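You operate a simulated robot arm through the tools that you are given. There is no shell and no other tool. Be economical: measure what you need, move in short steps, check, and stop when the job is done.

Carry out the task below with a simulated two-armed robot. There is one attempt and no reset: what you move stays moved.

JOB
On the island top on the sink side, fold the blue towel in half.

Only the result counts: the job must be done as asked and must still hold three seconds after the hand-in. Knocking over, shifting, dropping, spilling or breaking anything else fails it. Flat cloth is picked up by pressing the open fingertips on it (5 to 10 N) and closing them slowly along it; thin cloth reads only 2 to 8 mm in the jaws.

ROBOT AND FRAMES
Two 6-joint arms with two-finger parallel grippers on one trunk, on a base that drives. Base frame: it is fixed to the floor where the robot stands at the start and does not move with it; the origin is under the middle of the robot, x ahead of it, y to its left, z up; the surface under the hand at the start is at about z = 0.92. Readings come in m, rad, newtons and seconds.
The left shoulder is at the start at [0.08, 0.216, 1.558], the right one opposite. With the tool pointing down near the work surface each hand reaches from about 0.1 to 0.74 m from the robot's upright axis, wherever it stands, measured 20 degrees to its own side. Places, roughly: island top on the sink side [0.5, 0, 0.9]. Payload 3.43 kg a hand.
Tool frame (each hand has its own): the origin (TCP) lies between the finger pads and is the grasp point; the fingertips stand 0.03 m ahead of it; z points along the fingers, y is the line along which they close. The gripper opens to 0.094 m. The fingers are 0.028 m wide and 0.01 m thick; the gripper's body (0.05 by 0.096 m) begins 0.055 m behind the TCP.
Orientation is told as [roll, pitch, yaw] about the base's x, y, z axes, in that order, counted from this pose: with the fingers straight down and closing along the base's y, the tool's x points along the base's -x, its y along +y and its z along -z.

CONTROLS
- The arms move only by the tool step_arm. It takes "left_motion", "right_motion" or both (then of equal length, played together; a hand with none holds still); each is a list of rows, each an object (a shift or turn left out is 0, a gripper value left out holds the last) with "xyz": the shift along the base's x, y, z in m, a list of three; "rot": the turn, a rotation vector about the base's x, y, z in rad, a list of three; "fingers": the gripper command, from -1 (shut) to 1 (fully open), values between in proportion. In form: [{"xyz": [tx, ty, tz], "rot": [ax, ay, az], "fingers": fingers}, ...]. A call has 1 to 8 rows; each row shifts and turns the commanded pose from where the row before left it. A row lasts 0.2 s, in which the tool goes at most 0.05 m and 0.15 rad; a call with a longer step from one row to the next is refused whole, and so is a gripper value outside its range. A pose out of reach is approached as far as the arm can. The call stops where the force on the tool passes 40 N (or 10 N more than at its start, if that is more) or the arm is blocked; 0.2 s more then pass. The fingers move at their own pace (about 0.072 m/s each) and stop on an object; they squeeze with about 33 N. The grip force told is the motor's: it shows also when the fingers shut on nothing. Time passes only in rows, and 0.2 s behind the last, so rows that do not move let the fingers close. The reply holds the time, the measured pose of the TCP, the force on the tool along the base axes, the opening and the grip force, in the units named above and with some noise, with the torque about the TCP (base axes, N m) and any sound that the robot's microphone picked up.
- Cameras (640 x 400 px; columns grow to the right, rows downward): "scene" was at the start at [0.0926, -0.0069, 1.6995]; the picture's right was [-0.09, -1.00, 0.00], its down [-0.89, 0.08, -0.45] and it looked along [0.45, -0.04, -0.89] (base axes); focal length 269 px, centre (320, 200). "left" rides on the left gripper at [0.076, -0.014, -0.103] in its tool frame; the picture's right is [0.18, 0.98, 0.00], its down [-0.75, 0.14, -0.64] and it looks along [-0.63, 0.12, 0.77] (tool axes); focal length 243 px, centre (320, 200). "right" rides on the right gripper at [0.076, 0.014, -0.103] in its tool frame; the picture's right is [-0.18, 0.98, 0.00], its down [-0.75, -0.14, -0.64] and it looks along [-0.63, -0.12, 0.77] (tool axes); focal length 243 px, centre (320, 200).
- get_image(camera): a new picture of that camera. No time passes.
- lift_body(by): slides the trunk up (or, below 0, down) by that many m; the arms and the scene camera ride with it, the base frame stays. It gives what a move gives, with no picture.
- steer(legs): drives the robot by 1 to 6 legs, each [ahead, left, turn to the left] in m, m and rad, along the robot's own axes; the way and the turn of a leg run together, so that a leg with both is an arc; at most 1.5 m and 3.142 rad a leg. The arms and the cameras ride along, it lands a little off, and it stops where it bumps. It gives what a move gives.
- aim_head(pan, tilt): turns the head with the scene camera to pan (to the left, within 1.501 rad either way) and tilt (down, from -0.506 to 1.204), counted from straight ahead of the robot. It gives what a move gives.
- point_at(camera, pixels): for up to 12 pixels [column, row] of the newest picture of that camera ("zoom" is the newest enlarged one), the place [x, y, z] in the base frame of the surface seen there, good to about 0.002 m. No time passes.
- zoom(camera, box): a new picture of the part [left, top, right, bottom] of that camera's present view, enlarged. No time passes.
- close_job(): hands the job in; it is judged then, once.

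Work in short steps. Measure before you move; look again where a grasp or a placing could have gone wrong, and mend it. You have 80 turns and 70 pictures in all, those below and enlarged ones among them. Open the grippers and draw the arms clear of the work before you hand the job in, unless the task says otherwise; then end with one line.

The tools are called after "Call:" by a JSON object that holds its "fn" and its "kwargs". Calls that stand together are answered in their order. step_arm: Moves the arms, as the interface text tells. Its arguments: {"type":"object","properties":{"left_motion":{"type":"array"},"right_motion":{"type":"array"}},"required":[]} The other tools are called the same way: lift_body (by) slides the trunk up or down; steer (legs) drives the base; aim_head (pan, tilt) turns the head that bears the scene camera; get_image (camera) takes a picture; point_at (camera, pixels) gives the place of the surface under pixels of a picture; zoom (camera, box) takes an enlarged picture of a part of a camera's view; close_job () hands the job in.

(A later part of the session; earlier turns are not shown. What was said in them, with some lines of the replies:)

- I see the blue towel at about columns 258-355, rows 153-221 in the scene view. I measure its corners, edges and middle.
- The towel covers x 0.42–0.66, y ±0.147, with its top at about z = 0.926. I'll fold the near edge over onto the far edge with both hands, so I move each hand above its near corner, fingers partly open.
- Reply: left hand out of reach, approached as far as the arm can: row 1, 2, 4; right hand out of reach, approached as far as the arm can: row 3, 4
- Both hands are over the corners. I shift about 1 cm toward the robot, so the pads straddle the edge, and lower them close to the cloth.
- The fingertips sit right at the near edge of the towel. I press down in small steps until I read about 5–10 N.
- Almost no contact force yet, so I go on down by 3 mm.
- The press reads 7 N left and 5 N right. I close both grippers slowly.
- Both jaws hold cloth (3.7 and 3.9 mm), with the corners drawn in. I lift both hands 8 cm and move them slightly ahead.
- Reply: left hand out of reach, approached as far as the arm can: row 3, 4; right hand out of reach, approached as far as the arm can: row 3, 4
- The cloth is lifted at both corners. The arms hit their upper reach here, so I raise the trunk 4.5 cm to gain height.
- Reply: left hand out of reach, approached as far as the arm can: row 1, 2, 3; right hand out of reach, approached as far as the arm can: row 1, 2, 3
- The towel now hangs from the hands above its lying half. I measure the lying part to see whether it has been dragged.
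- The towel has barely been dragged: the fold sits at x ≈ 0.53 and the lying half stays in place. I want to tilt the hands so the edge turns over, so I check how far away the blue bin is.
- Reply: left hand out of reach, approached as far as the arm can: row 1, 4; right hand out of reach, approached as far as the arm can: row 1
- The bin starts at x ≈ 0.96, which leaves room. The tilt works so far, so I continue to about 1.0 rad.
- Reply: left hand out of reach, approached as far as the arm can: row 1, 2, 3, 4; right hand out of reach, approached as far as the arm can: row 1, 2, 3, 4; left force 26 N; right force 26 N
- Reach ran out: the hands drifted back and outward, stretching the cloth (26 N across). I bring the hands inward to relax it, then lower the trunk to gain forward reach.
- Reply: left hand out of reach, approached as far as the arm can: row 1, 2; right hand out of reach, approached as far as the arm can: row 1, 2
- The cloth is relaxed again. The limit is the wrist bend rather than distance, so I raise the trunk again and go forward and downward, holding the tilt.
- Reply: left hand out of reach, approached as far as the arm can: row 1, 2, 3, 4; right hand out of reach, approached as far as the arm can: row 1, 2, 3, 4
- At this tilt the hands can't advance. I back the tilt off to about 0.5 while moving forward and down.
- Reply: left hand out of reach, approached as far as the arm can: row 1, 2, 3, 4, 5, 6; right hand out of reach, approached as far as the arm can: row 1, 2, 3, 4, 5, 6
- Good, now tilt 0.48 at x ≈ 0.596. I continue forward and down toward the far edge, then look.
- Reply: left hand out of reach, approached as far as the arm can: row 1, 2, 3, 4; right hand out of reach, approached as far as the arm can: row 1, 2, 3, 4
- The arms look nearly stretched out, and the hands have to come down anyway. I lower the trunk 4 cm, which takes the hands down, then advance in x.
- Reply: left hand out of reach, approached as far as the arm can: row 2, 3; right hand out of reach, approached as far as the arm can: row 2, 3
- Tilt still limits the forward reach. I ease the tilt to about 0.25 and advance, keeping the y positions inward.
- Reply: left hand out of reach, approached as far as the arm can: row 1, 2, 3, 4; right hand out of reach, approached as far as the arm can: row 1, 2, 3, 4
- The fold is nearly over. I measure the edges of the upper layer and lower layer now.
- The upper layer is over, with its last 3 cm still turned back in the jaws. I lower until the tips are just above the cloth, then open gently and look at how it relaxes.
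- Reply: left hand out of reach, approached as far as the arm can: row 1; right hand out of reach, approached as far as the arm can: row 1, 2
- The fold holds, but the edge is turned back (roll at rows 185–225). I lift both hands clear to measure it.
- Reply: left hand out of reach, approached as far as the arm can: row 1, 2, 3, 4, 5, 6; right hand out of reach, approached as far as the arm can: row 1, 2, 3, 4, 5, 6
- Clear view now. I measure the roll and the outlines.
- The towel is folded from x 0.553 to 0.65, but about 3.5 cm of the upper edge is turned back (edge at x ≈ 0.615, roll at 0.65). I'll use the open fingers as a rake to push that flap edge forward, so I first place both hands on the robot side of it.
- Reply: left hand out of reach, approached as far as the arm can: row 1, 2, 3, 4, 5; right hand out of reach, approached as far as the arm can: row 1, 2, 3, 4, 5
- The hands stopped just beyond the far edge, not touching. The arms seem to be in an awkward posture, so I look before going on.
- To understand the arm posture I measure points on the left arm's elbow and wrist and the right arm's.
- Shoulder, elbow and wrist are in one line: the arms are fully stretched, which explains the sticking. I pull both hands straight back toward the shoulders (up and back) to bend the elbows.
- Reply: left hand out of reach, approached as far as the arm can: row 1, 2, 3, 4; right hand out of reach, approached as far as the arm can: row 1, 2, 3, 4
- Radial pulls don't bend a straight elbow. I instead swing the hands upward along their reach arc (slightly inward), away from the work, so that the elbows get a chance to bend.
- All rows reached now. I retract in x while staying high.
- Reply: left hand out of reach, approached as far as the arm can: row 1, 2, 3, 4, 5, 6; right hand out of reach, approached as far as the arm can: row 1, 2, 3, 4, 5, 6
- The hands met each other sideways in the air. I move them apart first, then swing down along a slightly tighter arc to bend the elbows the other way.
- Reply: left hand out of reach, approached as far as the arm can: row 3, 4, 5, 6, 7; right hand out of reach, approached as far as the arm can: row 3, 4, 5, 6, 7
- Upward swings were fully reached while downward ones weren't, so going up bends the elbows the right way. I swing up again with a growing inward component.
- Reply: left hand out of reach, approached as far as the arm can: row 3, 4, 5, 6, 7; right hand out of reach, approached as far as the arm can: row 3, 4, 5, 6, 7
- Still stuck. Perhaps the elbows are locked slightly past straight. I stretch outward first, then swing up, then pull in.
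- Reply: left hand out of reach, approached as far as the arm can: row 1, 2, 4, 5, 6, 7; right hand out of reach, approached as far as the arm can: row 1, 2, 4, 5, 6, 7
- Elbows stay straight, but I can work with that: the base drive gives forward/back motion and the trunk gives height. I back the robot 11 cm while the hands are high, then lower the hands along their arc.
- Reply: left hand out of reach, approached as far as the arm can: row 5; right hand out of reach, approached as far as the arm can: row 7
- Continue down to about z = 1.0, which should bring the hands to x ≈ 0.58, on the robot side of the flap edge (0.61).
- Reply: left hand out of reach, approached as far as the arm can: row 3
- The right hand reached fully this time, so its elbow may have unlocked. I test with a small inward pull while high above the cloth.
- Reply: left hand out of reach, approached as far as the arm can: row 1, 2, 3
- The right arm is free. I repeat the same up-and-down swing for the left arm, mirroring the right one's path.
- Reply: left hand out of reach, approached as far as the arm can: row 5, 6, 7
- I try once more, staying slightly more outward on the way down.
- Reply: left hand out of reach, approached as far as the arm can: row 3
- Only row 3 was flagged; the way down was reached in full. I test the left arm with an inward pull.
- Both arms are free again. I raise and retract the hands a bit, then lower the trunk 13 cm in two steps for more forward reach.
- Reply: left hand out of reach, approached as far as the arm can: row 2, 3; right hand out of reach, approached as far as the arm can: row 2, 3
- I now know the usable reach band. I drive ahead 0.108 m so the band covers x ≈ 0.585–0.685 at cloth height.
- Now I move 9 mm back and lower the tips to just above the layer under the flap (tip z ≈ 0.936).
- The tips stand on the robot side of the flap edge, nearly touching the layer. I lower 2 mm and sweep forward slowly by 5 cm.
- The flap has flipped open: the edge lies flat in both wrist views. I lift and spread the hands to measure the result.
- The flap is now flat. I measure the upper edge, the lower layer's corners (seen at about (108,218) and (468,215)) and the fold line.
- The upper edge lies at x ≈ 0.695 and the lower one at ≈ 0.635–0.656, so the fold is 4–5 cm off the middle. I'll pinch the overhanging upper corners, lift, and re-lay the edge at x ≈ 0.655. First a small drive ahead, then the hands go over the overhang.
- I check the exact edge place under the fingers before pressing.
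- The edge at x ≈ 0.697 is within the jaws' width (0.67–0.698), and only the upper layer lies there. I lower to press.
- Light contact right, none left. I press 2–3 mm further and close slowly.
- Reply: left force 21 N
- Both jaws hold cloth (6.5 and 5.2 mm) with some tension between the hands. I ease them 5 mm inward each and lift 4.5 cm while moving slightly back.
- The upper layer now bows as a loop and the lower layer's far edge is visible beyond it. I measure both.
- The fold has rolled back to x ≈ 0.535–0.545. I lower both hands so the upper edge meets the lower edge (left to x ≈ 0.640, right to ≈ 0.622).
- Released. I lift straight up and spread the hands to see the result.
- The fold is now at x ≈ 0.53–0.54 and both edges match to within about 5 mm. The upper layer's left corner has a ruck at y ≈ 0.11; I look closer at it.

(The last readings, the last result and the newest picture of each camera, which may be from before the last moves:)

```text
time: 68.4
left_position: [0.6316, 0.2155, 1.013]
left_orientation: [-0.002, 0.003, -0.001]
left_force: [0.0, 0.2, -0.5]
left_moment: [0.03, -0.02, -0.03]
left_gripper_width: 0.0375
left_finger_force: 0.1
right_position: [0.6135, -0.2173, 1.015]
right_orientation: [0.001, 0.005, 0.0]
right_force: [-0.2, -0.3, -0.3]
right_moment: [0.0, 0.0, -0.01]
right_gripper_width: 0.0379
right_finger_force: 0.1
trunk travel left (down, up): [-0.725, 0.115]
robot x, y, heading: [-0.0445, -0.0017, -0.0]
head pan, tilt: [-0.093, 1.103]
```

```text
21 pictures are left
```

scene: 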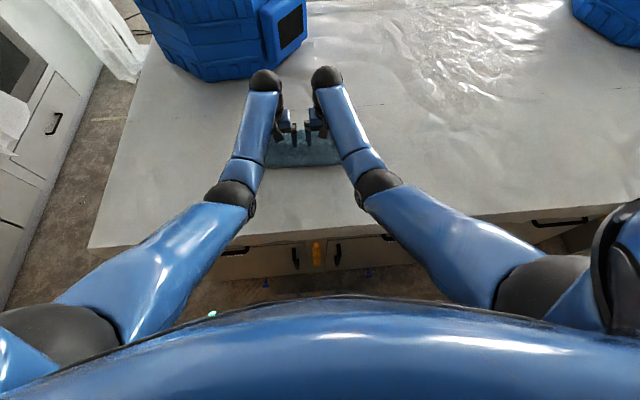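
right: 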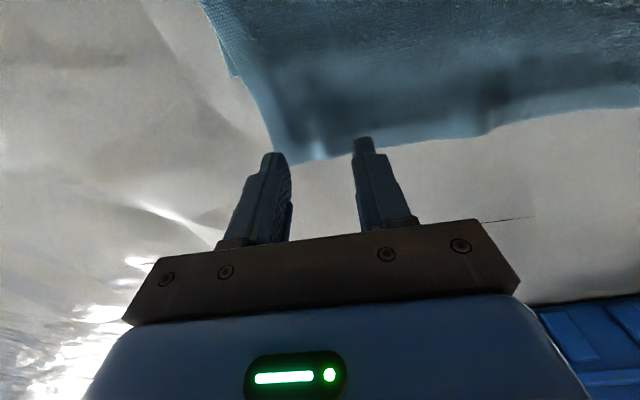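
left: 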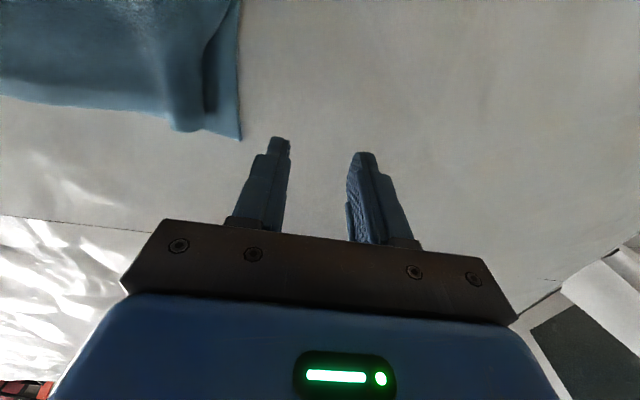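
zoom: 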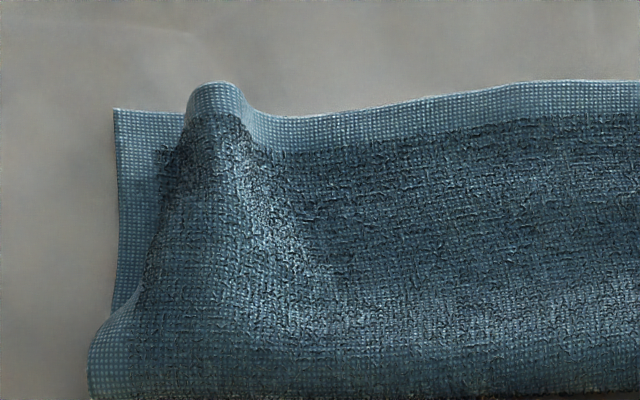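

The hem is tucked under that ridge. I'll pinch the ridge from above with the left hand, so I place the hand over it at (0.632, 0.111).

Call:
{"fn": "step_arm", "kwargs": {"left_motion": [{"xyz": [0, -0.035, 0]}, {"xyz": [0, -0.035, 0]}, {"xyz": [0, -0.034, 0]}, {"xyz": [0, 0, -0.015]}, {"xyz": [0, 0, -0.015]}, {"xyz": [0, 0, -0.014]}, {}]}}

Call:
{"fn": "get_image", "kwargs": {"camera": "left"}}

```text
time: 70.0
left_position: [0.6312, 0.1115, 0.968]
left_orientation: [-0.001, 0.003, 0.002]
left_force: [0.2, 0.4, 0.0]
left_moment: [0.04, 0.03, 0.0]
left_gripper_width: 0.0377
left_finger_force: 0.0
right_position: [0.6138, -0.2169, 1.0141]
right_orientation: [0.002, 0.003, 0.001]
right_force: [-0.5, 0.1, -0.9]
right_moment: [0.0, 0.03, 0.01]
right_gripper_width: 0.0375
right_finger_force: 0.0
trunk travel left (down, up): [-0.725, 0.115]
robot x, y, heading: [-0.0432, 0.0014, 0.0]
head pan, tilt: [-0.093, 1.103]
```

```text
20 pictures are left
```

left: 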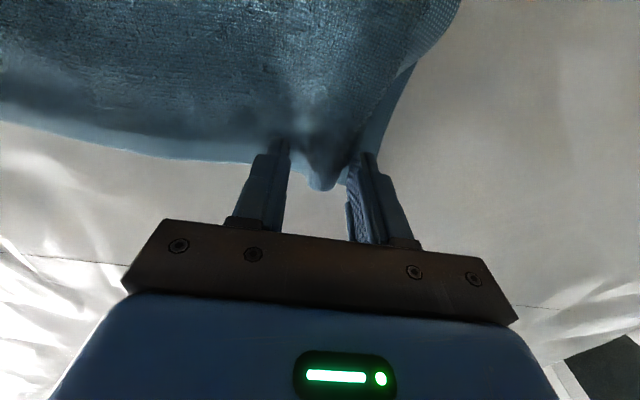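

The ridge (at about (322,170)) stands between the fingers. I close on it slowly and lift it 2 cm.

Call:
{"fn": "step_arm", "kwargs": {"left_motion": [{"fingers": -0.5}, {"fingers": -0.8}, {"fingers": -1}, {}, {"xyz": [0, 0, 0.01]}, {"xyz": [0, 0.003, 0.012]}, {}]}}

Call:
{"fn": "get_image", "kwargs": {"camera": "left"}}

Call:
{"fn": "zoom", "kwargs": {"camera": "scene", "box": [230, 90, 390, 190]}}

```text
time: 71.6
left_position: [0.6319, 0.1135, 0.9898]
left_orientation: [-0.003, 0.005, 0.0]
left_force: [0.2, -0.9, -0.9]
left_moment: [-0.01, 0.01, -0.01]
left_gripper_width: 0.0051
left_finger_force: 33.0
right_position: [0.6142, -0.2163, 1.0142]
right_orientation: [0.002, 0.004, 0.0]
right_force: [-0.1, 0.7, 0.3]
right_moment: [-0.02, -0.03, -0.02]
right_gripper_width: 0.0373
right_finger_force: 0.1
trunk travel left (down, up): [-0.725, 0.115]
robot x, y, heading: [-0.0457, -0.002, 0.003]
head pan, tilt: [-0.093, 1.103]
```

```text
19 pictures are left
```

left: 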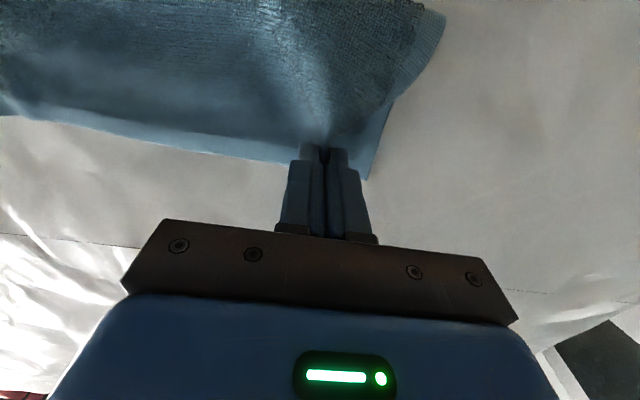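

```text
4.00 times, centred on (310, 140) of scene
```

zoom: 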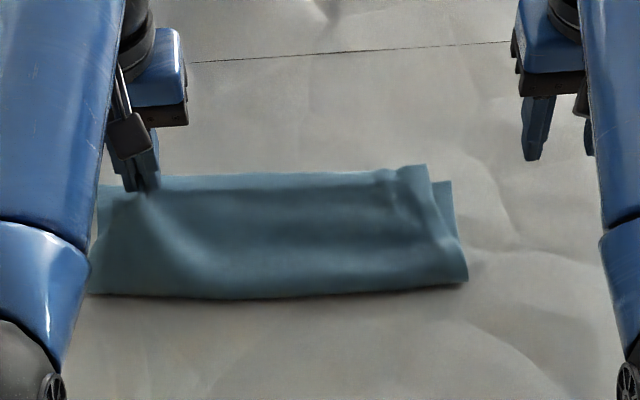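

The ridge is held. I move it 3 cm outward (to the left), lower it, nudge back slightly so the hem flops outward, and open.

Call:
{"fn": "step_arm", "kwargs": {"left_motion": [{"xyz": [0, 0.012, 0.006]}, {"xyz": [0, 0.014, 0]}, {"xyz": [0, 0.012, -0.003]}, {"xyz": [0.002, 0, -0.01]}, {"xyz": [0.002, -0.005, -0.009]}, {"xyz": [0, -0.006, -0.004]}, {}]}}

Call:
{"fn": "get_image", "kwargs": {"camera": "left"}}

```text
time: 73.2
left_position: [0.6354, 0.1419, 0.9698]
left_orientation: [-0.001, 0.003, 0.0]
left_force: [0.2, 0.1, 0.7]
left_moment: [-0.04, 0.0, 0.0]
left_gripper_width: 0.0046
left_finger_force: 32.5
right_position: [0.6142, -0.216, 1.0129]
right_orientation: [0.002, 0.003, 0.0]
right_force: [0.0, 0.3, 0.0]
right_moment: [-0.02, 0.0, 0.0]
right_gripper_width: 0.0378
right_finger_force: 0.0
trunk travel left (down, up): [-0.725, 0.115]
robot x, y, heading: [-0.0448, -0.0018, -0.002]
head pan, tilt: [-0.093, 1.103]
```

```text
17 pictures are left
```

left: 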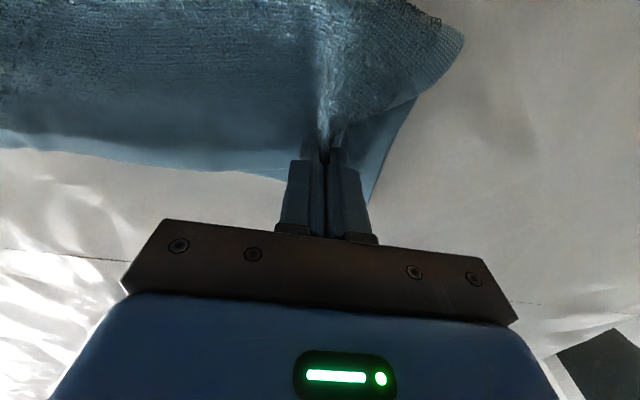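

I open and lift away to check.

Call:
{"fn": "step_arm", "kwargs": {"left_motion": [{"fingers": -0.7}, {"fingers": -0.4}, {"fingers": -0.2}, {"xyz": [0, 0, 0.015]}, {"xyz": [0, 0, 0.02]}, {"xyz": [0, 0.035, 0.01]}, {"xyz": [0, 0.04, 0]}, {}]}}

Call:
{"fn": "zoom", "kwargs": {"camera": "scene", "box": [230, 90, 390, 190]}}

```text
time: 75.0
left_position: [0.6356, 0.214, 1.0161]
left_orientation: [0.0, 0.003, 0.001]
left_force: [1.0, 0.8, -0.3]
left_moment: [0.0, 0.01, -0.01]
left_gripper_width: 0.0372
left_finger_force: 0.0
right_position: [0.6143, -0.2166, 1.0141]
right_orientation: [0.001, 0.004, 0.001]
right_force: [-0.1, -0.7, 0.2]
right_moment: [-0.01, 0.02, -0.01]
right_gripper_width: 0.0375
right_finger_force: 0.1
trunk travel left (down, up): [-0.725, 0.115]
robot x, y, heading: [-0.0479, -0.0009, 0.003]
head pan, tilt: [-0.093, 1.103]
```

```text
4.00 times, centred on (310, 140) of scene
```

zoom: 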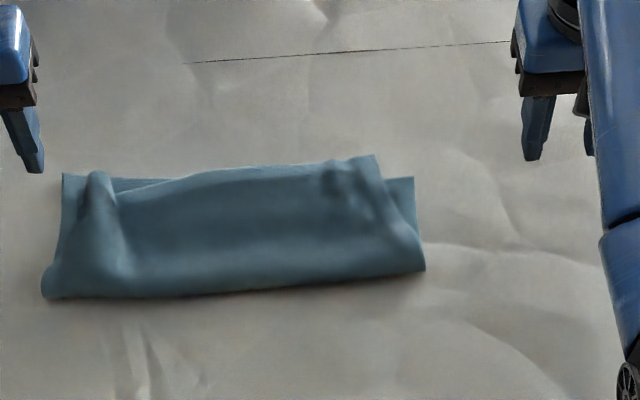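

The whole towel slid about 4 cm left instead and the ruck remains. I measure the present corners.

Call:
{"fn": "point_at", "kwargs": {"camera": "zoom", "pixels": [[65, 177], [98, 176], [140, 181], [250, 170], [372, 158], [411, 180], [422, 268], [46, 293], [220, 290], [100, 195], [130, 220], [378, 195]]}}

Call:
{"fn": "zoom", "kwargs": {"camera": "scene", "box": [235, 125, 299, 165]}}

```text
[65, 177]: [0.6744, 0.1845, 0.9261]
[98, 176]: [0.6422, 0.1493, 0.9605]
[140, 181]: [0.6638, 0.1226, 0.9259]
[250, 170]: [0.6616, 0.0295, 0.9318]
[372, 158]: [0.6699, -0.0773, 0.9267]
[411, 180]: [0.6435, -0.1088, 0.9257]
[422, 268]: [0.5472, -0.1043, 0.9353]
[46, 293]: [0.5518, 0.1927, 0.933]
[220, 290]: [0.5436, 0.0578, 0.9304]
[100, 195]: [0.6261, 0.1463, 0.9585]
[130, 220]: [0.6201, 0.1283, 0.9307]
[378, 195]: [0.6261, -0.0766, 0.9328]
```

```text
10.00 times, centred on (267, 145) of scene
```

zoom: 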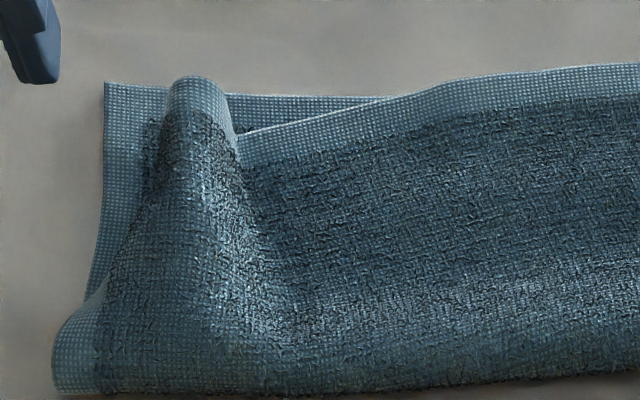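

The ridge must be spread rather than pinched. I'll topple it outward with closed fingertips moving just above the layer, starting on its inner side at (0.637, 0.113).

Call:
{"fn": "step_arm", "kwargs": {"left_motion": [{"xyz": [0, -0.034, 0.005], "fingers": -1}, {"xyz": [0, -0.034, 0.005]}, {"xyz": [0.002, -0.034, 0]}, {"xyz": [0, 0, -0.018]}, {"xyz": [0, 0, -0.02]}, {"xyz": [0, 0, -0.02]}, {}]}}

Call:
{"fn": "get_image", "kwargs": {"camera": "left"}}

```text
time: 76.6
left_position: [0.6384, 0.1141, 0.967]
left_orientation: [-0.002, 0.003, 0.001]
left_force: [0.5, 0.0, 0.9]
left_moment: [-0.04, 0.01, 0.02]
left_gripper_width: 0.0001
left_finger_force: 32.8
right_position: [0.6138, -0.2164, 1.0136]
right_orientation: [0.002, 0.003, -0.001]
right_force: [-0.1, 0.3, 0.2]
right_moment: [0.04, 0.01, 0.01]
right_gripper_width: 0.0377
right_finger_force: 0.1
trunk travel left (down, up): [-0.725, 0.115]
robot x, y, heading: [-0.0469, -0.0002, 0.001]
head pan, tilt: [-0.093, 1.103]
```

```text
14 pictures are left
```

left: 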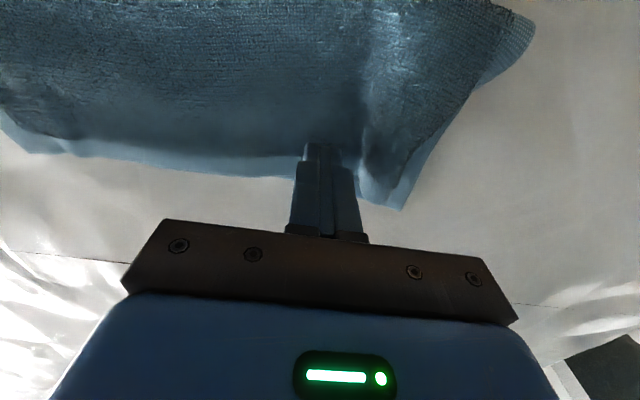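

The fingertips stand on the inner side of the ridge (ridge at about (375,165)). I sweep outward and slightly ahead.

Call:
{"fn": "step_arm", "kwargs": {"left_motion": [{"xyz": [0, 0.01, 0]}, {"xyz": [0.002, 0.01, 0]}, {"xyz": [0.003, 0.01, 0]}, {"xyz": [0.003, 0.01, 0]}, {"xyz": [0.003, 0.01, 0]}, {}]}}

Call:
{"fn": "get_image", "kwargs": {"camera": "left"}}

Call:
{"fn": "zoom", "kwargs": {"camera": "scene", "box": [230, 90, 390, 190]}}

```text
time: 78.0
left_position: [0.6494, 0.1645, 0.9676]
left_orientation: [-0.002, 0.004, 0.0]
left_force: [-0.7, -0.8, 0.4]
left_moment: [-0.01, -0.01, 0.0]
left_gripper_width: 0.0
left_finger_force: 32.9
right_position: [0.6144, -0.2173, 1.0139]
right_orientation: [0.002, 0.004, 0.0]
right_force: [-0.3, 1.1, 1.0]
right_moment: [0.05, 0.04, -0.02]
right_gripper_width: 0.0376
right_finger_force: 0.1
trunk travel left (down, up): [-0.725, 0.115]
robot x, y, heading: [-0.0444, 0.0002, 0.004]
head pan, tilt: [-0.093, 1.103]
```

```text
13 pictures are left
```

left: 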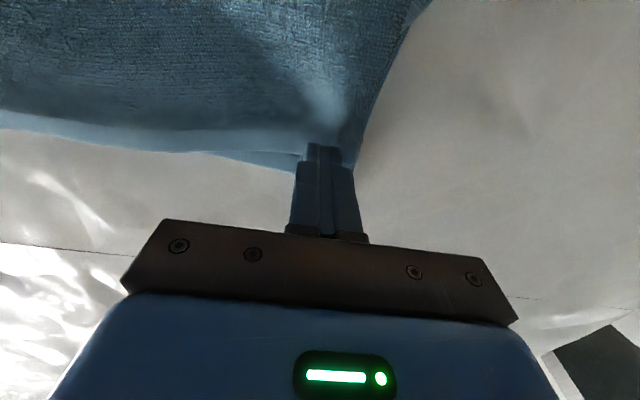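

```text
4.00 times, centred on (310, 140) of scene
```

zoom: 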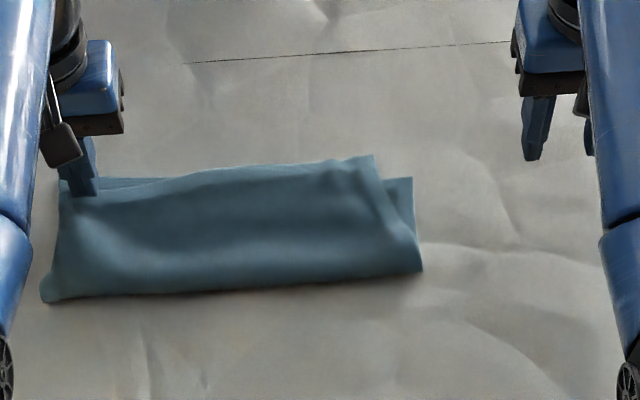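

The ridge spread out flat. I lift the left hand off and, meanwhile, bring the right hand (closed) above the right corner for the same smoothing.

Call:
{"fn": "step_arm", "kwargs": {"left_motion": [{"xyz": [0, 0, 0.015]}, {"xyz": [0, 0, 0.02]}, {"xyz": [0, 0.03, 0.01]}, {"xyz": [0, 0.03, 0]}, {}]}}

Call:
{"fn": "zoom", "kwargs": {"camera": "scene", "box": [230, 100, 358, 180]}}

```text
time: 79.2
left_position: [0.6496, 0.2229, 1.0139]
left_orientation: [-0.002, 0.005, -0.002]
left_force: [0.2, 0.1, 0.1]
left_moment: [0.03, -0.02, -0.02]
left_gripper_width: 0.0
left_finger_force: 32.7
right_position: [0.6138, -0.2163, 1.0137]
right_orientation: [0.002, 0.004, -0.001]
right_force: [-0.1, 0.6, 0.3]
right_moment: [0.0, -0.02, 0.02]
right_gripper_width: 0.0379
right_finger_force: 0.2
trunk travel left (down, up): [-0.725, 0.115]
robot x, y, heading: [-0.0442, -0.0019, 0.002]
head pan, tilt: [-0.093, 1.103]
```

```text
5.00 times, centred on (294, 140) of scene
```

zoom: 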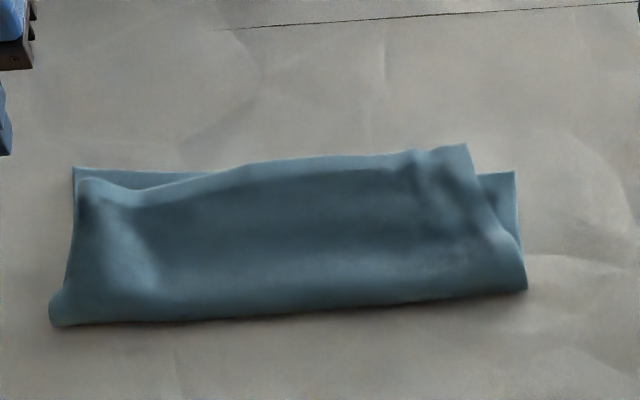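

Call:
{"fn": "point_at", "kwargs": {"camera": "zoom", "pixels": [[77, 171], [84, 182], [130, 193], [200, 178], [300, 162], [465, 148], [511, 175], [523, 286], [53, 320], [300, 308], [425, 165], [478, 195]]}}

```text
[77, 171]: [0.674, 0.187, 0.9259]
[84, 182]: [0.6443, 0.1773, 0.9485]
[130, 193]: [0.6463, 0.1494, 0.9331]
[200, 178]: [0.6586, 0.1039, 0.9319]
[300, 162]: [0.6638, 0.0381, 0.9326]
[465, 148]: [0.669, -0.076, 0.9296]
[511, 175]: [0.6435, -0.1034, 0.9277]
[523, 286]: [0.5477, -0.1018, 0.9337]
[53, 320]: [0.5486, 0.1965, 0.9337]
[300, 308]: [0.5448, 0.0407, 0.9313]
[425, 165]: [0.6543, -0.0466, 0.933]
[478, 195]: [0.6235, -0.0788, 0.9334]
```

The upper layer sits slightly rotated: right corner at (0.669, −0.076) against the lower one's (0.6435, −0.104). I'll pinch the right overhang, lift and shift it. I drive 4 cm ahead for reach, and position the right hand.

Call:
{"fn": "steer", "kwargs": {"legs": [[0.04, 0, 0]]}}

Call:
{"fn": "step_arm", "kwargs": {"right_motion": [{"xyz": [0.003, 0.033, 0], "fingers": -0.2}, {"xyz": [0.003, 0.033, 0]}, {"xyz": [0.002, 0.033, 0]}, {"xyz": [0.002, 0.033, 0]}, {"xyz": [0, 0.033, -0.015]}, {"xyz": [0, 0, -0.015]}, {}]}}

Call:
{"fn": "get_image", "kwargs": {"camera": "right"}}

```text
time: 80.0
left_position: [0.6796, 0.2223, 1.0185]
left_orientation: [-0.004, -0.003, 0.0]
left_force: [-1.1, -0.2, 0.3]
left_moment: [-0.02, -0.08, 0.01]
left_gripper_width: 0.0
left_finger_force: 33.0
right_position: [0.6448, -0.2165, 1.0186]
right_orientation: [0.002, -0.005, 0.0]
right_force: [-1.6, 0.3, 0.3]
right_moment: [0.0, -0.05, 0.0]
right_gripper_width: 0.0374
right_finger_force: 0.1
trunk travel left (down, up): [-0.725, 0.115]
robot x, y, heading: [-0.0053, 0.0025, -0.003]
head pan, tilt: [-0.093, 1.103]
```

```text
time: 81.6
left_position: [0.6897, 0.2222, 1.012]
left_orientation: [0.0, 0.007, 0.0]
left_force: [0.9, 1.0, -0.7]
left_moment: [-0.01, 0.02, 0.0]
left_gripper_width: 0.0
left_finger_force: 32.9
right_position: [0.6644, -0.0524, 0.9835]
right_orientation: [0.003, 0.005, -0.003]
right_force: [-0.9, -0.3, -0.1]
right_moment: [0.0, 0.0, -0.01]
right_gripper_width: 0.0377
right_finger_force: 0.0
trunk travel left (down, up): [-0.725, 0.115]
robot x, y, heading: [-0.0077, 0.0013, -0.005]
head pan, tilt: [-0.093, 1.103]
```

```text
10 pictures are left
```

right: 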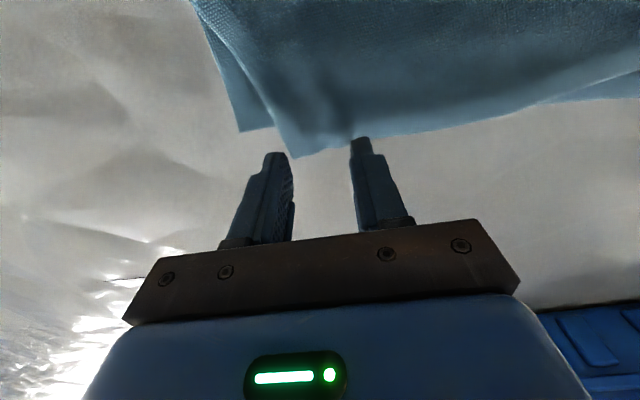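

The upper corner lies just beneath the outer finger. I lower, press lightly, and close.

Call:
{"fn": "step_arm", "kwargs": {"right_motion": [{"xyz": [0, 0, -0.013]}, {"xyz": [0, 0, -0.012]}, {"xyz": [0, 0, -0.003]}, {"xyz": [0, 0, -0.002]}, {}]}}

Call:
{"fn": "step_arm", "kwargs": {"right_motion": [{"xyz": [0, 0, -0.0005], "fingers": -0.35}, {"fingers": -0.5}, {"fingers": -0.65}, {"fingers": -0.8}, {"fingers": -1}, {}, {}]}}

```text
time: 82.8
left_position: [0.6864, 0.2241, 1.0133]
left_orientation: [0.0, 0.003, 0.001]
left_force: [0.0, 0.3, 0.1]
left_moment: [-0.01, 0.03, -0.01]
left_gripper_width: 0.0004
left_finger_force: 33.1
right_position: [0.6626, -0.0516, 0.9555]
right_orientation: [0.003, 0.001, -0.002]
right_force: [0.2, -0.8, 7.1]
right_moment: [0.02, 0.06, 0.0]
right_gripper_width: 0.0375
right_finger_force: 0.0
trunk travel left (down, up): [-0.725, 0.115]
robot x, y, heading: [-0.0049, 0.0024, -0.002]
head pan, tilt: [-0.093, 1.103]
```

```text
time: 84.4
left_position: [0.6872, 0.2244, 1.0136]
left_orientation: [-0.001, 0.005, 0.0]
left_force: [0.1, 0.2, -0.2]
left_moment: [-0.01, -0.01, 0.0]
left_gripper_width: 0.0001
left_finger_force: 32.8
right_position: [0.6617, -0.0508, 0.9542]
right_orientation: [0.002, 0.003, -0.003]
right_force: [1.0, 0.4, 10.5]
right_moment: [0.01, 0.11, -0.03]
right_gripper_width: 0.0058
right_finger_force: 33.0
trunk travel left (down, up): [-0.725, 0.115]
robot x, y, heading: [-0.0043, 0.0006, -0.002]
head pan, tilt: [-0.093, 1.103]
```

Cloth is held (5.8 mm). I lift, shift it 2.7 cm back and 1.2 cm right, lower it onto the lower corner and open.

Call:
{"fn": "step_arm", "kwargs": {"right_motion": [{"xyz": [0, 0, 0.012]}, {"xyz": [-0.003, 0, 0.013]}, {"xyz": [-0.009, -0.004, 0.005]}, {"xyz": [-0.009, -0.004, 0]}, {"xyz": [-0.006, -0.004, -0.007]}, {"xyz": [0, 0, -0.008]}, {}]}}

Call:
{"fn": "step_arm", "kwargs": {"right_motion": [{"fingers": -0.7}, {"fingers": -0.4}, {"fingers": -0.2}, {"xyz": [0, 0, 0.015]}, {"xyz": [0, 0, 0.02]}, {"xyz": [0, -0.03, 0.01]}, {"xyz": [0, -0.04, 0]}, {"xyz": [0, -0.04, 0]}]}}

Call:
{"fn": "zoom", "kwargs": {"camera": "scene", "box": [230, 110, 358, 190]}}

```text
time: 86.0
left_position: [0.6874, 0.2231, 1.0119]
left_orientation: [-0.002, 0.002, -0.001]
left_force: [-1.1, 0.4, 0.4]
left_moment: [-0.01, -0.03, 0.02]
left_gripper_width: 0.0001
left_finger_force: 32.8
right_position: [0.6358, -0.0643, 0.9671]
right_orientation: [0.001, 0.003, -0.001]
right_force: [-0.1, -0.8, -0.4]
right_moment: [0.01, 0.05, -0.01]
right_gripper_width: 0.0049
right_finger_force: 33.4
trunk travel left (down, up): [-0.725, 0.115]
robot x, y, heading: [-0.0055, -0.0023, -0.001]
head pan, tilt: [-0.093, 1.103]
```

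```text
time: 87.8
left_position: [0.6886, 0.2232, 1.0138]
left_orientation: [0.0, 0.003, 0.001]
left_force: [0.2, 0.7, -0.1]
left_moment: [-0.01, 0.01, 0.02]
left_gripper_width: 0.0002
left_finger_force: 33.1
right_position: [0.6373, -0.1743, 1.0133]
right_orientation: [0.002, 0.004, 0.001]
right_force: [-1.0, -0.5, 0.0]
right_moment: [0.02, -0.03, -0.05]
right_gripper_width: 0.0377
right_finger_force: 0.1
trunk travel left (down, up): [-0.725, 0.115]
robot x, y, heading: [-0.006, 0.0039, -0.003]
head pan, tilt: [-0.093, 1.103]
```

```text
5.00 times, centred on (294, 150) of scene
```

zoom: 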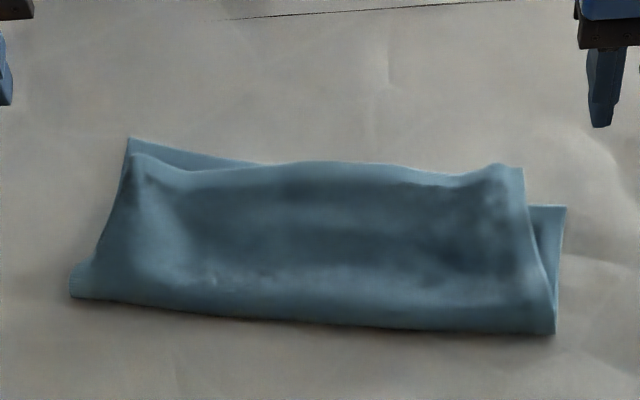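

The towel turned as a whole by a few degrees, with the layers still slightly offset. I measure again.

Call:
{"fn": "point_at", "kwargs": {"camera": "zoom", "pixels": [[131, 142], [140, 156], [190, 172], [300, 165], [495, 168], [520, 172], [563, 209], [553, 330], [74, 293], [300, 316], [545, 260], [505, 185]]}}

```text
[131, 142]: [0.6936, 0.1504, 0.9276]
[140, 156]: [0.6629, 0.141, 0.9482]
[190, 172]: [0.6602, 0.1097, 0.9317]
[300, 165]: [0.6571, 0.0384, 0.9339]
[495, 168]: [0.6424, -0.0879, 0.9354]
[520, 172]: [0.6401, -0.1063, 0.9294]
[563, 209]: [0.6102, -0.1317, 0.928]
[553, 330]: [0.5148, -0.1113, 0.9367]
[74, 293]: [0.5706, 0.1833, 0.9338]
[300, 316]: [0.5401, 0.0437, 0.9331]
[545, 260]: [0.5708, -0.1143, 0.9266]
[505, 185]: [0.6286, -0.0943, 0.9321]
```

Corner offsets of about 3 cm remain because the fold line is slightly skewed. I'll make one mending try: the right hand pins the middle while the left pulls the upper-left corner forward. First I place both hands.

Call:
{"fn": "step_arm", "kwargs": {"left_motion": [{"xyz": [-0.009, -0.022, 0], "fingers": -0.15}, {"xyz": [-0.009, -0.022, 0]}, {"xyz": [-0.009, -0.022, 0]}, {"xyz": [-0.009, -0.022, 0]}, {"xyz": [0, 0, -0.015]}, {"xyz": [0, 0, -0.015]}, {"xyz": [0, 0, -0.015]}, {}], "right_motion": [{"xyz": [-0.006, 0.032, 0], "fingers": -1}, {"xyz": [-0.007, 0.032, 0]}, {"xyz": [-0.008, 0.032, 0]}, {"xyz": [-0.008, 0.032, 0]}, {"xyz": [-0.008, 0.032, -0.012]}, {"xyz": [0, 0, -0.018]}, {"xyz": [0, 0, -0.018]}, {}]}}

Call:
{"fn": "get_image", "kwargs": {"camera": "left"}}

```text
time: 89.6
left_position: [0.6523, 0.1364, 0.9679]
left_orientation: [0.0, 0.003, 0.0]
left_force: [0.2, -0.1, -0.9]
left_moment: [0.01, -0.01, 0.01]
left_gripper_width: 0.04
left_finger_force: 0.1
right_position: [0.5975, -0.0127, 0.9657]
right_orientation: [-0.001, 0.002, -0.003]
right_force: [0.8, 0.2, 0.5]
right_moment: [0.06, -0.01, 0.02]
right_gripper_width: 0.0
right_finger_force: 33.1
trunk travel left (down, up): [-0.725, 0.115]
robot x, y, heading: [-0.0071, 0.0014, 0.001]
head pan, tilt: [-0.093, 1.103]
```

```text
8 pictures are left
```

left: 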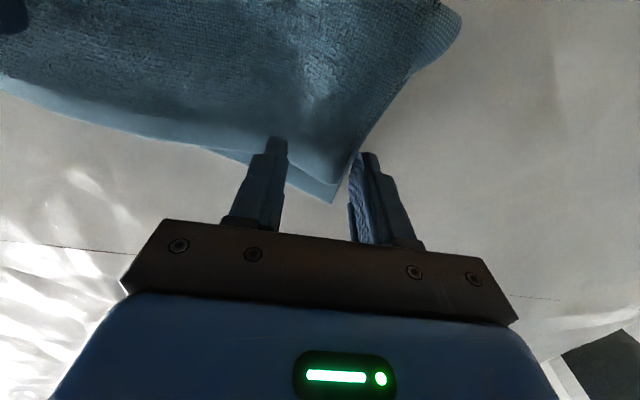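

The corner ridge is between the left fingers, with the outer finger just beyond the towel's side. I press the right hand down to pin the middle and close the left jaws.

Call:
{"fn": "step_arm", "kwargs": {"left_motion": [{}, {}, {"fingers": -0.5}, {"fingers": -0.8}, {"fingers": -1}, {}, {}], "right_motion": [{"xyz": [0, 0, -0.004]}, {"xyz": [0, 0, -0.003]}, {"xyz": [0, 0, -0.002]}, {}, {}, {}, {}]}}

```text
time: 91.2
left_position: [0.6525, 0.135, 0.9684]
left_orientation: [-0.001, 0.005, -0.001]
left_force: [-0.1, -1.1, -0.4]
left_moment: [-0.04, 0.01, 0.04]
left_gripper_width: 0.0042
left_finger_force: 32.9
right_position: [0.599, -0.0141, 0.9576]
right_orientation: [0.002, 0.003, 0.0]
right_force: [1.3, 0.4, 4.1]
right_moment: [0.06, -0.04, 0.02]
right_gripper_width: 0.0001
right_finger_force: 33.1
trunk travel left (down, up): [-0.725, 0.115]
robot x, y, heading: [-0.0045, -0.003, -0.003]
head pan, tilt: [-0.093, 1.103]
```

The left holds 4.2 mm of cloth. I pin a bit harder with the right, and lift and pull the corner 2.8 cm forward with the left, then lower.

Call:
{"fn": "step_arm", "kwargs": {"left_motion": [{"xyz": [0, 0, 0.006]}, {"xyz": [0.002, 0, 0.008]}, {"xyz": [0.009, 0.002, 0]}, {"xyz": [0.009, 0.003, 0]}, {"xyz": [0.008, 0.003, -0.004]}, {"xyz": [0, 0, -0.007]}, {}], "right_motion": [{"xyz": [0, 0, -0.002]}, {}, {}, {}, {}, {}, {}]}}

Call:
{"fn": "get_image", "kwargs": {"camera": "left"}}

```text
time: 92.8
left_position: [0.68, 0.144, 0.9723]
left_orientation: [-0.002, 0.003, -0.001]
left_force: [-4.8, -8.6, -1.0]
left_moment: [-0.33, 0.08, 0.06]
left_gripper_width: 0.0043
left_finger_force: 33.0
right_position: [0.598, -0.0136, 0.9561]
right_orientation: [0.001, 0.003, 0.0]
right_force: [4.7, 7.1, 11.2]
right_moment: [0.23, -0.13, 0.02]
right_gripper_width: 0.0
right_finger_force: 32.7
trunk travel left (down, up): [-0.725, 0.115]
robot x, y, heading: [-0.0074, 0.0022, -0.001]
head pan, tilt: [-0.093, 1.103]
```

```text
7 pictures are left
```

left: 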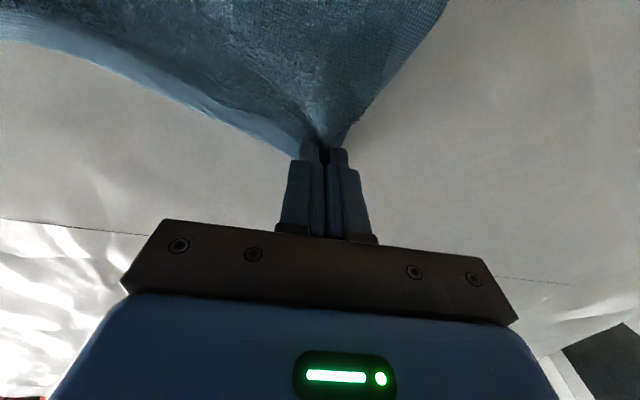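

The upper corner has come forward over the lower one. I release with the left hand and lift both hands away for a look.

Call:
{"fn": "step_arm", "kwargs": {"left_motion": [{"xyz": [-0.002, -0.002, -0.003], "fingers": -0.7}, {"fingers": -0.4}, {"fingers": -0.2}, {"xyz": [0, 0, 0.015]}, {"xyz": [0, 0, 0.02]}, {"xyz": [0, 0.03, 0.01]}, {"xyz": [0, 0.035, 0]}, {}], "right_motion": [{}, {}, {}, {"xyz": [0, 0, 0.012]}, {"xyz": [0, 0, 0.02]}, {"xyz": [0.005, -0.035, 0.02]}, {"xyz": [0.01, -0.045, 0]}, {"xyz": [0.01, -0.045, 0]}]}}

Call:
{"fn": "zoom", "kwargs": {"camera": "scene", "box": [230, 110, 358, 190]}}

```text
time: 94.6
left_position: [0.678, 0.2062, 1.0141]
left_orientation: [0.0, 0.006, 0.0]
left_force: [0.9, -0.2, 0.5]
left_moment: [0.01, -0.01, 0.0]
left_gripper_width: 0.0377
left_finger_force: 0.1
right_position: [0.6241, -0.1409, 1.0059]
right_orientation: [0.003, 0.006, 0.0]
right_force: [-0.9, 0.4, -0.5]
right_moment: [0.0, 0.0, -0.02]
right_gripper_width: 0.0
right_finger_force: 33.2
trunk travel left (down, up): [-0.725, 0.115]
robot x, y, heading: [-0.0067, 0.0003, 0.001]
head pan, tilt: [-0.093, 1.103]
```

```text
5.00 times, centred on (294, 150) of scene
```

zoom: 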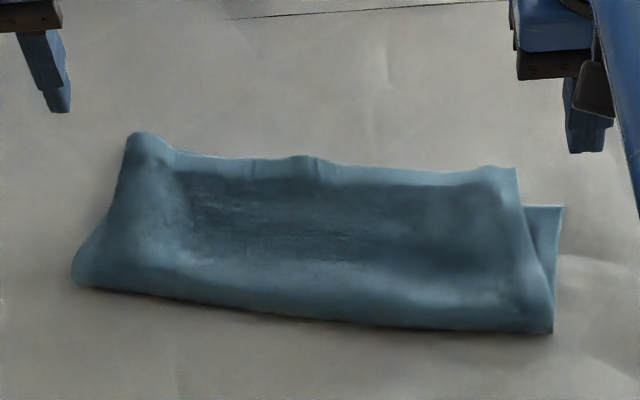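

The left corner now covers the lower one. I measure the corners.

Call:
{"fn": "point_at", "kwargs": {"camera": "zoom", "pixels": [[130, 138], [150, 140], [200, 156], [305, 161], [400, 170], [512, 172], [560, 210], [551, 330], [78, 280], [300, 314], [140, 160], [540, 240]]}}

```text
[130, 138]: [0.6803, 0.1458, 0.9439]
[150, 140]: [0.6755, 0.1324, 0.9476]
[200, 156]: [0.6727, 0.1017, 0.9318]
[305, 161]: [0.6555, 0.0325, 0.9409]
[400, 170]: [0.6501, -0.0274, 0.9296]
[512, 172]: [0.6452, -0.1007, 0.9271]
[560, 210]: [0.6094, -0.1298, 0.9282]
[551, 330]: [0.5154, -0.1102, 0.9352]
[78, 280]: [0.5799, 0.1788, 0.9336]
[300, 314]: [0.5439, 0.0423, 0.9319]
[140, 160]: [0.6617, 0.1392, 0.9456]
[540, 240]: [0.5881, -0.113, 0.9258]
```

Left is good; the right upper corner (0.645, −0.10) should go to about (0.61, −0.13). I mirror the method: the left hand will pin the middle, the right will pinch the right overhang.

Call:
{"fn": "step_arm", "kwargs": {"left_motion": [{"xyz": [-0.014, -0.032, 0], "fingers": -1}, {"xyz": [-0.014, -0.032, 0]}, {"xyz": [-0.015, -0.032, 0]}, {"xyz": [-0.015, -0.033, 0]}, {"xyz": [-0.015, -0.032, -0.01]}, {"xyz": [0, 0, -0.02]}, {"xyz": [0, 0, -0.02]}, {"xyz": [0, 0, -0.006]}], "right_motion": [{"xyz": [0.006, 0.02, 0], "fingers": -0.15}, {"xyz": [0.006, 0.022, 0]}, {"xyz": [0.005, 0.023, 0]}, {"xyz": [0, 0, -0.015]}, {"xyz": [0, 0, -0.015]}, {"xyz": [0, 0, -0.012]}, {"xyz": [0, 0, -0.006]}, {}]}}

Call:
{"fn": "get_image", "kwargs": {"camera": "right"}}

```text
time: 96.4
left_position: [0.6039, 0.0452, 0.9575]
left_orientation: [0.0, 0.004, 0.0]
left_force: [0.7, 0.8, 3.0]
left_moment: [0.04, 0.0, -0.03]
left_gripper_width: 0.0
left_finger_force: 33.6
right_position: [0.6404, -0.0734, 0.9598]
right_orientation: [0.003, 0.002, -0.003]
right_force: [0.4, 0.4, 0.3]
right_moment: [-0.01, -0.01, -0.02]
right_gripper_width: 0.0399
right_finger_force: 0.0
trunk travel left (down, up): [-0.725, 0.115]
robot x, y, heading: [-0.0027, 0.0046, 0.004]
head pan, tilt: [-0.093, 1.103]
```

```text
5 pictures are left
```

right: 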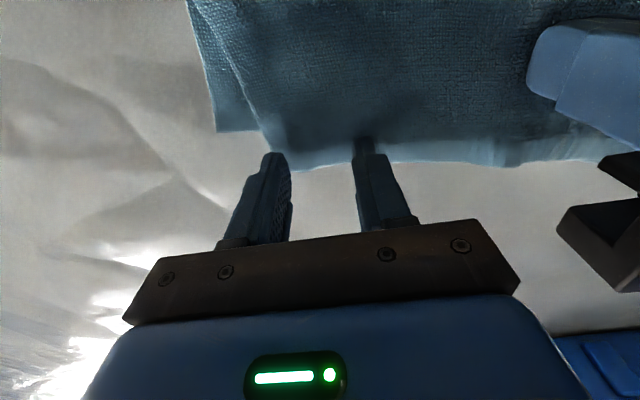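

The right fingertips are over the upper-layer edge at the corner. I press both down and close the right jaws slowly.

Call:
{"fn": "step_arm", "kwargs": {"left_motion": [{"xyz": [0, 0, -0.0015]}, {}, {}, {}, {}, {}, {}, {}], "right_motion": [{"xyz": [0, 0, -0.003]}, {"xyz": [0, 0, -0.003]}, {"xyz": [0, 0, -0.001], "fingers": -0.35}, {"fingers": -0.5}, {"fingers": -0.65}, {"fingers": -0.8}, {"fingers": -1}, {}]}}

```text
time: 98.2
left_position: [0.6031, 0.0456, 0.9571]
left_orientation: [-0.002, 0.001, 0.0]
left_force: [1.3, -2.5, 2.8]
left_moment: [-0.06, -0.01, -0.01]
left_gripper_width: 0.0
left_finger_force: 32.9
right_position: [0.6398, -0.0732, 0.9546]
right_orientation: [0.002, -0.001, 0.001]
right_force: [1.8, 5.3, 23.3]
right_moment: [0.3, 0.17, -0.09]
right_gripper_width: 0.007
right_finger_force: 32.9
trunk travel left (down, up): [-0.725, 0.115]
robot x, y, heading: [-0.0054, 0.0028, -0.0]
head pan, tilt: [-0.093, 1.103]
```

The right jaws hold 7 mm of cloth. I pin harder with the left, then lift and shift the right corner 3.2 cm back and 1.8 cm right, and lower.

Call:
{"fn": "step_arm", "kwargs": {"left_motion": [{"xyz": [0, 0, -0.003]}, {}, {}, {}, {}, {}, {}], "right_motion": [{"xyz": [0, 0, 0.01]}, {"xyz": [-0.004, 0, 0.013]}, {"xyz": [-0.01, -0.006, 0.003]}, {"xyz": [-0.01, -0.006, 0]}, {"xyz": [-0.008, -0.006, -0.006]}, {"xyz": [0, 0, -0.008]}, {}]}}

Call:
{"fn": "step_arm", "kwargs": {"left_motion": [{}, {}, {}, {"xyz": [0, 0, 0.015]}, {"xyz": [0, 0, 0.02]}, {"xyz": [0.01, 0.035, 0.015]}, {"xyz": [0.01, 0.045, 0]}, {"xyz": [0.01, 0.045, 0]}], "right_motion": [{"fingers": -0.7}, {"fingers": -0.4}, {"fingers": -0.2}, {"xyz": [0, 0, 0.015]}, {"xyz": [0, 0, 0.02]}, {"xyz": [0, -0.03, 0.01]}, {"xyz": [0, -0.04, 0]}, {"xyz": [0, -0.04, 0]}]}}

Call:
{"fn": "zoom", "kwargs": {"camera": "scene", "box": [230, 110, 358, 190]}}

```text
time: 99.8
left_position: [0.6054, 0.0441, 0.9538]
left_orientation: [-0.003, -0.001, -0.001]
left_force: [0.6, -9.2, 26.6]
left_moment: [-0.29, -0.03, -0.16]
left_gripper_width: 0.0002
left_finger_force: 32.7
right_position: [0.6065, -0.0913, 0.9648]
right_orientation: [0.002, 0.001, 0.0]
right_force: [3.2, 12.7, -1.9]
right_moment: [0.36, -0.07, -0.27]
right_gripper_width: 0.0068
right_finger_force: 32.8
trunk travel left (down, up): [-0.725, 0.115]
robot x, y, heading: [-0.0077, 0.0016, -0.002]
head pan, tilt: [-0.093, 1.103]
```

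```text
time: 101.6
left_position: [0.6356, 0.17, 1.003]
left_orientation: [-0.001, 0.006, -0.001]
left_force: [-0.2, -0.1, -0.1]
left_moment: [-0.02, -0.01, 0.02]
left_gripper_width: 0.0
left_finger_force: 32.4
right_position: [0.6092, -0.2023, 1.0088]
right_orientation: [0.002, 0.004, 0.0]
right_force: [0.3, 0.7, 0.4]
right_moment: [0.01, 0.02, -0.02]
right_gripper_width: 0.0378
right_finger_force: 0.0
trunk travel left (down, up): [-0.725, 0.115]
robot x, y, heading: [-0.0045, 0.0029, -0.001]
head pan, tilt: [-0.093, 1.103]
```

```text
5.00 times, centred on (294, 150) of scene
```

zoom: 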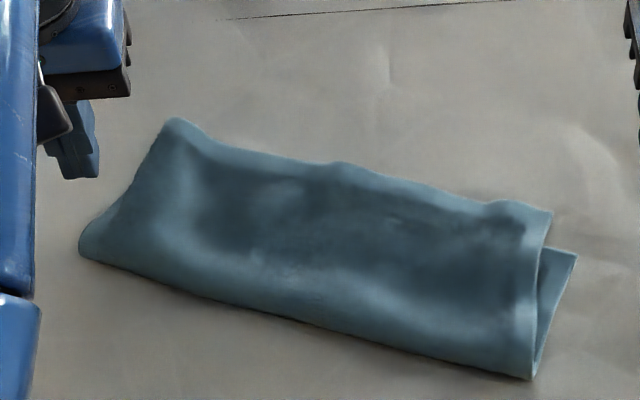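

The towel turned slightly as a whole but lies neatly folded in half, layers flat and nearly matching. That is good enough; I open the grippers and draw the arms clear.

Call:
{"fn": "step_arm", "kwargs": {"left_motion": [{"xyz": [0, 0.03, 0.005], "fingers": 0.5}, {"xyz": [0, 0.035, 0.005]}, {"xyz": [0, 0.04, 0.005]}, {"xyz": [0, 0.03, 0]}, {}], "right_motion": [{"xyz": [0, -0.02, 0.005], "fingers": 0.5}, {"xyz": [0, -0.03, 0.005]}, {"xyz": [0, -0.03, 0]}, {"xyz": [0, -0.02, 0]}, {}]}}

Call:
{"fn": "get_image", "kwargs": {"camera": "scene"}}

```text
time: 102.8
left_position: [0.6347, 0.3048, 1.017]
left_orientation: [-0.002, 0.006, -0.001]
left_force: [0.5, 0.1, 0.7]
left_moment: [-0.01, -0.02, -0.03]
left_gripper_width: 0.0709
left_finger_force: 0.0
right_position: [0.6121, -0.3025, 1.0149]
right_orientation: [0.003, 0.004, -0.004]
right_force: [-0.1, -0.1, -0.2]
right_moment: [-0.02, -0.01, 0.02]
right_gripper_width: 0.0703
right_finger_force: 0.0
right hand out of reach, approached as far as the arm can: row 1
trunk travel left (down, up): [-0.725, 0.115]
robot x, y, heading: [-0.0055, 0.0031, 0.0]
head pan, tilt: [-0.093, 1.103]
```

```text
3 pictures are left
5 turns are left
```

scene: 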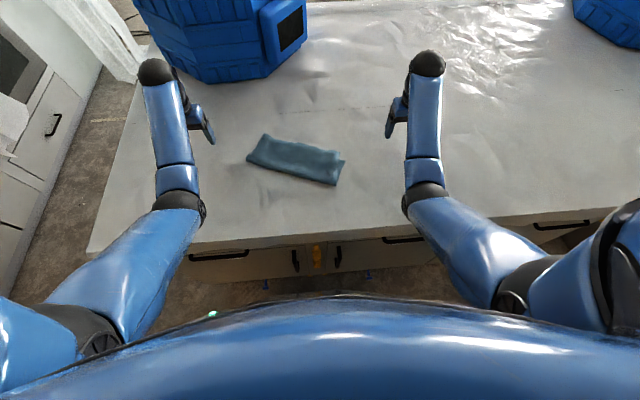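

The towel (247–346, 133–186) lies folded in half on the island, the arms are clear and the grippers are open. I hand the job in.

Call:
{"fn": "close_job", "kwargs": {}}

```text
The job is handed in.
```

The blue towel is folded in half on the sink side of the island, though not perfectly square. One upper corner sits a few centimetres off the lower layer, and the whole towel ended up turned and shifted a little from where it started.
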